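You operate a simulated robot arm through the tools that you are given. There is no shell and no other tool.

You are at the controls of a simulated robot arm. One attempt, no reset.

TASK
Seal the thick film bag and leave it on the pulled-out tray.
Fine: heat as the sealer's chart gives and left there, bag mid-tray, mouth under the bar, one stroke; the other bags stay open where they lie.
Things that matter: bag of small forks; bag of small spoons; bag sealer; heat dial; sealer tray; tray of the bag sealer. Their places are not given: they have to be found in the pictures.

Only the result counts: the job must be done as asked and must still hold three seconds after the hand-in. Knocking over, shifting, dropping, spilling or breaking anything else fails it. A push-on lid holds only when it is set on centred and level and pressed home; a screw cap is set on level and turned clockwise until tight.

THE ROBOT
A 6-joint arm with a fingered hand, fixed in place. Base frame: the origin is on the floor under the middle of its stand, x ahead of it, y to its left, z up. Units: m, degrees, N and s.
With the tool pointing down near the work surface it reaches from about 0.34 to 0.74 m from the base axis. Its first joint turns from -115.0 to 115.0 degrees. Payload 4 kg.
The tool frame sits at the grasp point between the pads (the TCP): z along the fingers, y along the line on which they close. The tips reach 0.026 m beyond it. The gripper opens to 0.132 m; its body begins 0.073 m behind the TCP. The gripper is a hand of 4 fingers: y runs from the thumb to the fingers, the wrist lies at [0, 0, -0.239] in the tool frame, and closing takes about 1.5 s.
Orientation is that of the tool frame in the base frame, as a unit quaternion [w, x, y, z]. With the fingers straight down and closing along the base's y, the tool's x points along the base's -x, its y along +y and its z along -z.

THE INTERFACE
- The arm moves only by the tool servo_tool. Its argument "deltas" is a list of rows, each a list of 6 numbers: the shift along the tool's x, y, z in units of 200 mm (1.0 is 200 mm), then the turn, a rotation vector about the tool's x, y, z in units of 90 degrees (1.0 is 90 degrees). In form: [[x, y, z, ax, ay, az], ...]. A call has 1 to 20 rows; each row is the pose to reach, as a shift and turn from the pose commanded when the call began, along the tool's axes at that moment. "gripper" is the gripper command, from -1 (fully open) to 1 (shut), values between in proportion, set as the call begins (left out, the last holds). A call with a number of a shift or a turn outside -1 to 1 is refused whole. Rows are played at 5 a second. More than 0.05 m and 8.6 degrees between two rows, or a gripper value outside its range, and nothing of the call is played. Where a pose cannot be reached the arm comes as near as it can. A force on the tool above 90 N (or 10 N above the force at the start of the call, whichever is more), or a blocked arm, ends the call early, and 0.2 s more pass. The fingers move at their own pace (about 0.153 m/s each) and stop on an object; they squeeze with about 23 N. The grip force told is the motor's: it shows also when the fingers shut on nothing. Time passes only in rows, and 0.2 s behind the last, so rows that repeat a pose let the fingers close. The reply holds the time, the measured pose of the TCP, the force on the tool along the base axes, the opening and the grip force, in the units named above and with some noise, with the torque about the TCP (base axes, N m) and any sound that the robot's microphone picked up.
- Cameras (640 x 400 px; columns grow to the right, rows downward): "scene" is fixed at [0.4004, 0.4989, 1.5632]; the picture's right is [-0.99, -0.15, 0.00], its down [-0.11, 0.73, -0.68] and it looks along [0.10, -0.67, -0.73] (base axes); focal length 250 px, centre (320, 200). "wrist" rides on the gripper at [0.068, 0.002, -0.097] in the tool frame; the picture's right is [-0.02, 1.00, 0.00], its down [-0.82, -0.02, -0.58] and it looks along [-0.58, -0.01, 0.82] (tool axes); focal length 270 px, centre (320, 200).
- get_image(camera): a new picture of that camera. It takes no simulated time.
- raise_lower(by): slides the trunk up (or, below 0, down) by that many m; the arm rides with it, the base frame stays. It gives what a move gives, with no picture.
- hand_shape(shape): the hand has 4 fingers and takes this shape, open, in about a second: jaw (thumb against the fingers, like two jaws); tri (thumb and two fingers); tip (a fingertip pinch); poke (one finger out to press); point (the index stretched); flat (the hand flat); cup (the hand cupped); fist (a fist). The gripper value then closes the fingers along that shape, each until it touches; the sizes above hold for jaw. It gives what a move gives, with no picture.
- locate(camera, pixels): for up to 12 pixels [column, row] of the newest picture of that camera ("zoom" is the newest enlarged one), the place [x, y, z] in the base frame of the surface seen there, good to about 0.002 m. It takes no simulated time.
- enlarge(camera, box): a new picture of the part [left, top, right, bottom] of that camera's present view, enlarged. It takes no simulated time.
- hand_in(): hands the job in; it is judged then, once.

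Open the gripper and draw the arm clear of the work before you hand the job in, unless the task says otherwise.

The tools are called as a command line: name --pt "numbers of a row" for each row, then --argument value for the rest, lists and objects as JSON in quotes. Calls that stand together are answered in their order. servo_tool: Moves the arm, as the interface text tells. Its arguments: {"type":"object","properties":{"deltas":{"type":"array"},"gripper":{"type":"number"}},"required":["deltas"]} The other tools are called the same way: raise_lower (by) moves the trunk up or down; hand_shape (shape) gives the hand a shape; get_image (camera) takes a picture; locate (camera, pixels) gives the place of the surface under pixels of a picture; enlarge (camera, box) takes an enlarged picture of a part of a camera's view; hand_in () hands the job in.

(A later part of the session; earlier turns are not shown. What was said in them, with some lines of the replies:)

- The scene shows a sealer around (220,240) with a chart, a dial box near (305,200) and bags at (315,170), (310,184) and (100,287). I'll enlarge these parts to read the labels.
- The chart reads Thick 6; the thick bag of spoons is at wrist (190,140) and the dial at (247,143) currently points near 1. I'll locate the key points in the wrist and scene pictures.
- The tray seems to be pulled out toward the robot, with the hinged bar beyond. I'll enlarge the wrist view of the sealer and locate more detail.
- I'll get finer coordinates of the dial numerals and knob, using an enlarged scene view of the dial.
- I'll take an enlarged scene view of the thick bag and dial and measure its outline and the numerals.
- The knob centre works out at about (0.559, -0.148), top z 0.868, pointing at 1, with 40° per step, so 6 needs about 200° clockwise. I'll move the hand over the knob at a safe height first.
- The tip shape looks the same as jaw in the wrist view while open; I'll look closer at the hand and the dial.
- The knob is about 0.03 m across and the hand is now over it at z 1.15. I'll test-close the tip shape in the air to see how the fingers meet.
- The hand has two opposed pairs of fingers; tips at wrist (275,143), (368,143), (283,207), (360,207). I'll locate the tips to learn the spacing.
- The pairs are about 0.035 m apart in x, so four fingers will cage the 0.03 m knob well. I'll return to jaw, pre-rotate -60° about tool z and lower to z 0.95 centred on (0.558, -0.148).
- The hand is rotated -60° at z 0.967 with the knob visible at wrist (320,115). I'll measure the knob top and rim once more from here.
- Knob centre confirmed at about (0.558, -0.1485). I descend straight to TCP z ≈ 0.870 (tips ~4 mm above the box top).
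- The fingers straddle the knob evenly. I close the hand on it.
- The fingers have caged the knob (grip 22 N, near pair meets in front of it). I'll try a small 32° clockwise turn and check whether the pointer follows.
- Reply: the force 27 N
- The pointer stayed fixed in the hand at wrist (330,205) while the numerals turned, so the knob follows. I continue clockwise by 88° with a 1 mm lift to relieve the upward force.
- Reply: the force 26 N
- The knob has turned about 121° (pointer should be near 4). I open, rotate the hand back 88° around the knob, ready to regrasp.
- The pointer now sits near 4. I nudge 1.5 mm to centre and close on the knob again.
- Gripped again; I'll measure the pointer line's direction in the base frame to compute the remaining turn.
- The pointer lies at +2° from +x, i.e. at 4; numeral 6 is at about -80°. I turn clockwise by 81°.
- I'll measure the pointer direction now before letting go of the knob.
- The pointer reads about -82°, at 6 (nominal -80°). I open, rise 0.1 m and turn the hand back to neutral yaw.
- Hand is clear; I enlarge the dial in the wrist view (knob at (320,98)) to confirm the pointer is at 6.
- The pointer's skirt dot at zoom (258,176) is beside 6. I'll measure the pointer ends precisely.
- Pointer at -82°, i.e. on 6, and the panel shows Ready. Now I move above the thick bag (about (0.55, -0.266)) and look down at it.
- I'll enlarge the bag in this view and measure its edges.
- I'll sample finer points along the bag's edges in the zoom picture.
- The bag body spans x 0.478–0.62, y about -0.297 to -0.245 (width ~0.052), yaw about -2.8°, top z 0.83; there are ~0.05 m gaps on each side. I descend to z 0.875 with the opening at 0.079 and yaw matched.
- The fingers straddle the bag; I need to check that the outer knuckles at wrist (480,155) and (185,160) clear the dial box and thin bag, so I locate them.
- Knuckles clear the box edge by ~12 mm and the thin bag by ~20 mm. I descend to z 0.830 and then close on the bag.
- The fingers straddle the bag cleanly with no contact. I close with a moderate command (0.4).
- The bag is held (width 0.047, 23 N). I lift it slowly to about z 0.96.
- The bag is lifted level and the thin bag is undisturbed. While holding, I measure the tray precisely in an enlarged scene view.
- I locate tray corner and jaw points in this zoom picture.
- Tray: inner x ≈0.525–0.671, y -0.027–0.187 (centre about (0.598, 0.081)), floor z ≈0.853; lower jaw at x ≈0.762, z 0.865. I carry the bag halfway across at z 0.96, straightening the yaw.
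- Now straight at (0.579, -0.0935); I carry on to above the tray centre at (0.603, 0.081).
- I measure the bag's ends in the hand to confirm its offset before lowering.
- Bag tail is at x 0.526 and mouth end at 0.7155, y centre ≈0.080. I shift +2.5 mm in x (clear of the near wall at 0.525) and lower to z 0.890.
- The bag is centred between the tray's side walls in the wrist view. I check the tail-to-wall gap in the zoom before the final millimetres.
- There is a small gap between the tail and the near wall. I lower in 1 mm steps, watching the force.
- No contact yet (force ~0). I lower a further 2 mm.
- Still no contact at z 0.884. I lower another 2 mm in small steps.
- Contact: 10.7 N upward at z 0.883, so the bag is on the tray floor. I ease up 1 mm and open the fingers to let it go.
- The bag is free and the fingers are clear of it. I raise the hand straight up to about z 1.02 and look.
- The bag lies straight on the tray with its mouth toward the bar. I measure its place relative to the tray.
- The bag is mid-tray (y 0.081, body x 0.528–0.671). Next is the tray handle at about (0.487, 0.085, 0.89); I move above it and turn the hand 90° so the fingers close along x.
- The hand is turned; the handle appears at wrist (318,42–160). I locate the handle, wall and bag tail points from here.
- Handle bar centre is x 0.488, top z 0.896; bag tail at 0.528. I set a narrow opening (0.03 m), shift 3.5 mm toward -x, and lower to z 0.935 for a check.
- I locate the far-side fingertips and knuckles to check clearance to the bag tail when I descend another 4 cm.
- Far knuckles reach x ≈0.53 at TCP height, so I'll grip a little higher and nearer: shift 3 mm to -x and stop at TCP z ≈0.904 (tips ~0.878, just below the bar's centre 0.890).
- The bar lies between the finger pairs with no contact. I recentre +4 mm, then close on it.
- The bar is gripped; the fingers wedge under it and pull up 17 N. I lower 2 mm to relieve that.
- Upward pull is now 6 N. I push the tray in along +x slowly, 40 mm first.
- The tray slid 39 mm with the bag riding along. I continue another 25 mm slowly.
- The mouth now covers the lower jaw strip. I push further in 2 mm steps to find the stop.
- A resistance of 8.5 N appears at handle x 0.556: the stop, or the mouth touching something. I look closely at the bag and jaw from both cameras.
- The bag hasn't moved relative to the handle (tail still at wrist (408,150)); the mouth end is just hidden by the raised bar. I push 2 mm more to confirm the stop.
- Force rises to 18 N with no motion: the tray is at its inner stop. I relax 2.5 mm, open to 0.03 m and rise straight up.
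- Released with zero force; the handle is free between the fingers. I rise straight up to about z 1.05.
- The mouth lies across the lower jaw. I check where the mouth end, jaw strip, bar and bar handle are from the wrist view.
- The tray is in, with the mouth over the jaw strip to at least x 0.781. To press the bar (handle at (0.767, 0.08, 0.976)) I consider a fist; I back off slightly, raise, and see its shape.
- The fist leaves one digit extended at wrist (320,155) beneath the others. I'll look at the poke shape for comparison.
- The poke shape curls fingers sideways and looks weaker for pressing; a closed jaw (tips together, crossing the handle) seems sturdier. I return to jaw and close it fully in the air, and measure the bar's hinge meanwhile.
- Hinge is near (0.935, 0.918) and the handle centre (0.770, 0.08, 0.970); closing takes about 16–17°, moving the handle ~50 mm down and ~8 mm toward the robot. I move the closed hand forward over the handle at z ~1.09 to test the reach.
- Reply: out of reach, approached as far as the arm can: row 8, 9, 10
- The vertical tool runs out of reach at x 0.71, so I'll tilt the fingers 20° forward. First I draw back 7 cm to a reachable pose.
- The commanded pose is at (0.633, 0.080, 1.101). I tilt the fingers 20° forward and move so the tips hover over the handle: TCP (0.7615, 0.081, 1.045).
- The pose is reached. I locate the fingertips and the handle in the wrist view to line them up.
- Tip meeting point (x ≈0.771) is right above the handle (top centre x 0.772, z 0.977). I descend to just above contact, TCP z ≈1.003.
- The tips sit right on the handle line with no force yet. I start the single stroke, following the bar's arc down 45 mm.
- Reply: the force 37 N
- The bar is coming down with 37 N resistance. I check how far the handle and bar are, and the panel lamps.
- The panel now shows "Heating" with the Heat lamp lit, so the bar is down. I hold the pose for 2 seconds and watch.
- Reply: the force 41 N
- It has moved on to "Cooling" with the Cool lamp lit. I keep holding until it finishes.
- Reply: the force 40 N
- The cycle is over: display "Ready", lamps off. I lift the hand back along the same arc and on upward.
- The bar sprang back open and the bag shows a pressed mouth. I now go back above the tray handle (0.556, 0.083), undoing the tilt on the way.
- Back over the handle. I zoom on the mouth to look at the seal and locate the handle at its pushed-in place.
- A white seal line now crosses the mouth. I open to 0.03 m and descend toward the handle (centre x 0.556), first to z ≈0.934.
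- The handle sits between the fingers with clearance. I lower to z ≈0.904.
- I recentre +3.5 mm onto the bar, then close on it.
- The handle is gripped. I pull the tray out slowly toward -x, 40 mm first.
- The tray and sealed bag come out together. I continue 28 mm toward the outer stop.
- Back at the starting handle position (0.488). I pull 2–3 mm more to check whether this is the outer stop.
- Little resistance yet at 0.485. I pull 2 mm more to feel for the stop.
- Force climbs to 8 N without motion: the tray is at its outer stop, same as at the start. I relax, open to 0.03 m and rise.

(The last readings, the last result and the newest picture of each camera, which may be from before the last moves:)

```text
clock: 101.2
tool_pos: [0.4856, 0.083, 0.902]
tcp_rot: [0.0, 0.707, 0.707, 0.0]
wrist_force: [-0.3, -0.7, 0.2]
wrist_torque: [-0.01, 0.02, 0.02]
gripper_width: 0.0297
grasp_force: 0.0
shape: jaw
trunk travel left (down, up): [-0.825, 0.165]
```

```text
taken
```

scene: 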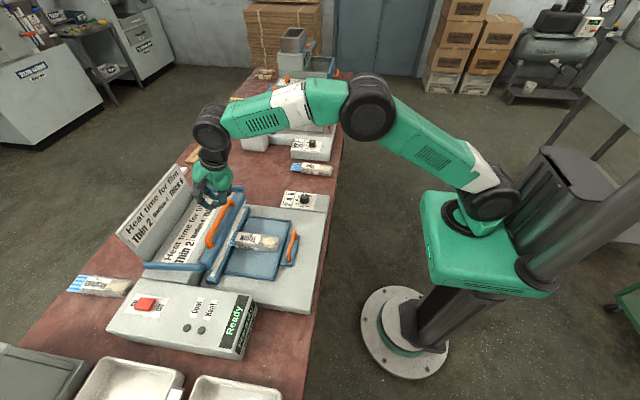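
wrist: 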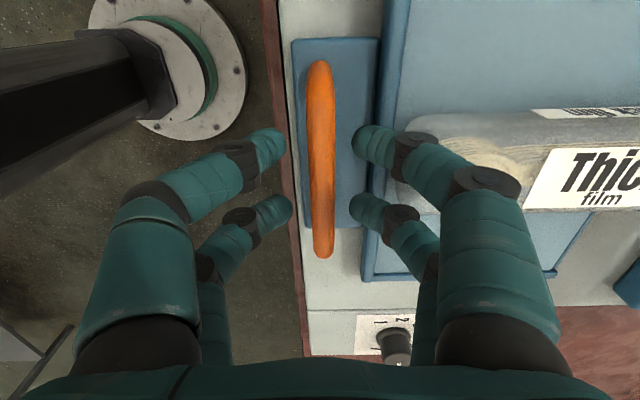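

The handle is free between the open fingers. I rise straight up 0.2 m, then draw back and check everything.

servo_tool --pt "0 -0.005 -0.03 0 0 0" --pt "0 -0.005 -0.08 0 0 0" --pt "0 -0.005 -0.16 0 0 0" --pt "0 -0.005 -0.28 0 0 0" --pt "0 -0.005 -0.42 0 0 0" --pt "0 -0.005 -0.58 0 0 0" --pt "0 -0.005 -0.75 0 0 0" --pt "0 -0.1 -0.9 0 0 0" --pt "0 -0.25 -1.0 0 0 0" --pt "0 -0.35 -1.0 0 0 0"

get_image --camera "scene"

enlarge --camera "scene" --box '[205, 190, 325, 300]'

enlarge --camera "scene" --box '[265, 150, 345, 220]'

```text
clock: 103.4
tool_pos: [0.4155, 0.0835, 1.1048]
tcp_rot: [0.0, 0.707, 0.707, 0.0]
wrist_force: [0.5, 1.2, -0.5]
wrist_torque: [0.0, 0.0, -0.01]
gripper_width: 0.0299
grasp_force: 0.1
shape: jaw
trunk travel left (down, up): [-0.825, 0.165]
```

```text
taken
```

scene: 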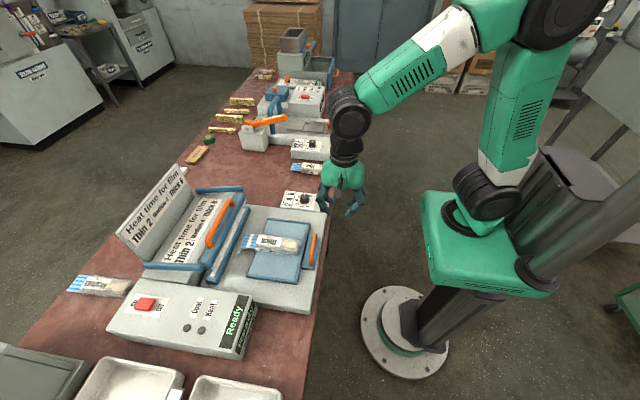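

```text
3.64 times, centred on (265, 245) of scene
```

zoom: 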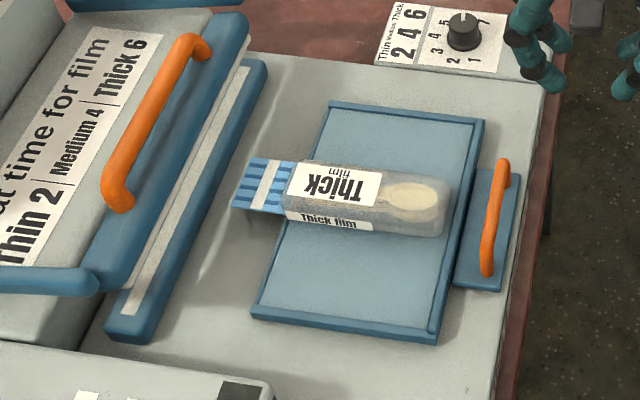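

```text
5.71 times, centred on (305, 185) of scene
```

zoom: 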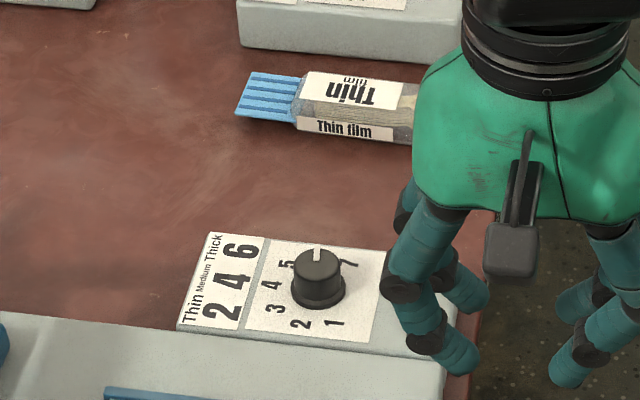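

The sealed bag lies mid-tray, tray out, dial at 6, thin bag untouched. I verify the bag's place on the tray, open the hand fully and draw farther clear.

locate --camera "scene" --pixels '[[275, 243], [245, 240], [305, 244], [310, 200], [305, 169]]'

servo_tool --pt "0 -0.05 -0.1 0 0 0" --pt "0 -0.05 -0.25 0 0 -0.05" --pt "0 -0.05 -0.4 0 0 -0.1" --pt "0 -0.05 -0.5 0 0 -0.15" --pt "0 -0.05 -0.5 0 0 -0.15" --pt "0 -0.05 -0.5 0 0 -0.15" --gripper -1

get_image --camera "scene"

enlarge --camera "scene" --box '[205, 150, 345, 300]'

```text
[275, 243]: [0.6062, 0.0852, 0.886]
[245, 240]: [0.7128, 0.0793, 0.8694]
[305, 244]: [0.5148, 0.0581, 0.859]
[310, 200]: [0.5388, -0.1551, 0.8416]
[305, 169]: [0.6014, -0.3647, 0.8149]
```

```text
clock: 104.8
tool_pos: [0.403, 0.0832, 1.2021]
tcp_rot: [0.0, 0.619, 0.785, 0.001]
wrist_force: [0.7, 0.1, 0.2]
wrist_torque: [-0.02, -0.04, 0.01]
gripper_width: 0.132
grasp_force: 0.0
shape: jaw
trunk travel left (down, up): [-0.825, 0.165]
```

```text
taken
```

scene: 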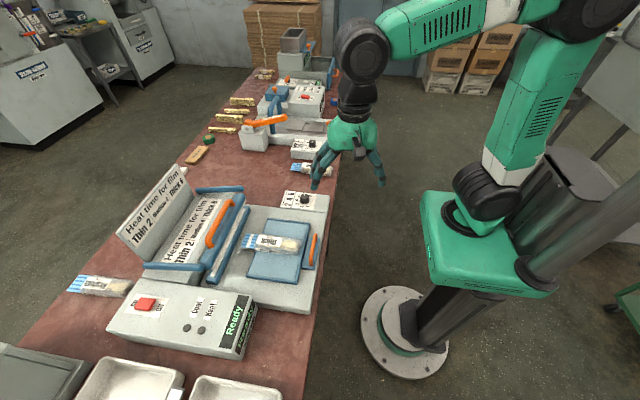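

```text
2.67 times, centred on (275, 225) of scene
```

zoom: 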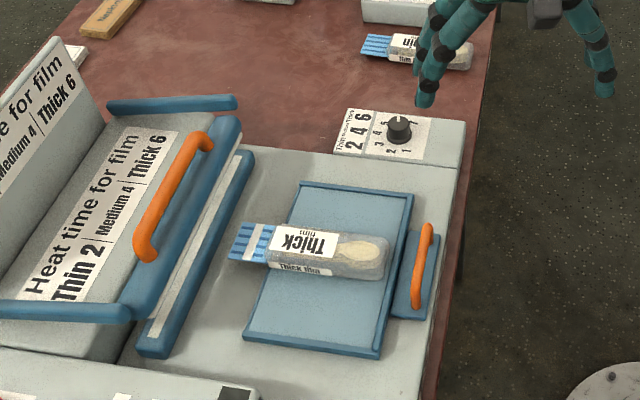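

The thick bag is sealed, with a white line across its mouth. It lies mid-tray with the tray at its outer stop, the dial is at 6, the panel shows Ready, the other bags are untouched, and the open hand is clear. I hand in the job.

hand_in

```text
The job is handed in.
```

The thick film bag (small spoons) is sealed and lying on the pulled-out tray, and I've handed the job in. I don't have the verdict yet.

- **Heat:** the chart gives 6 for thick film. I turned the dial from 1 to 6 and left it there; it measured within about 3° of the 6 mark.
- **Seal:** I pushed the tray in to its stop, so the mouth lay over the lower sealing strip. I pressed the bar down once and held it through "Heating" and "Cooling" until the panel read "Ready". A white seal line now runs across the mouth.
- **Position:** I set the bag down within a few millimetres of the tray's centre. It rode in and out with the tray, which is back at its outer stop.
- **Other bags:** I didn't touch the thin and medium film bags, and they look unmoved in the last pictures.

The hand is open and clear of the work.
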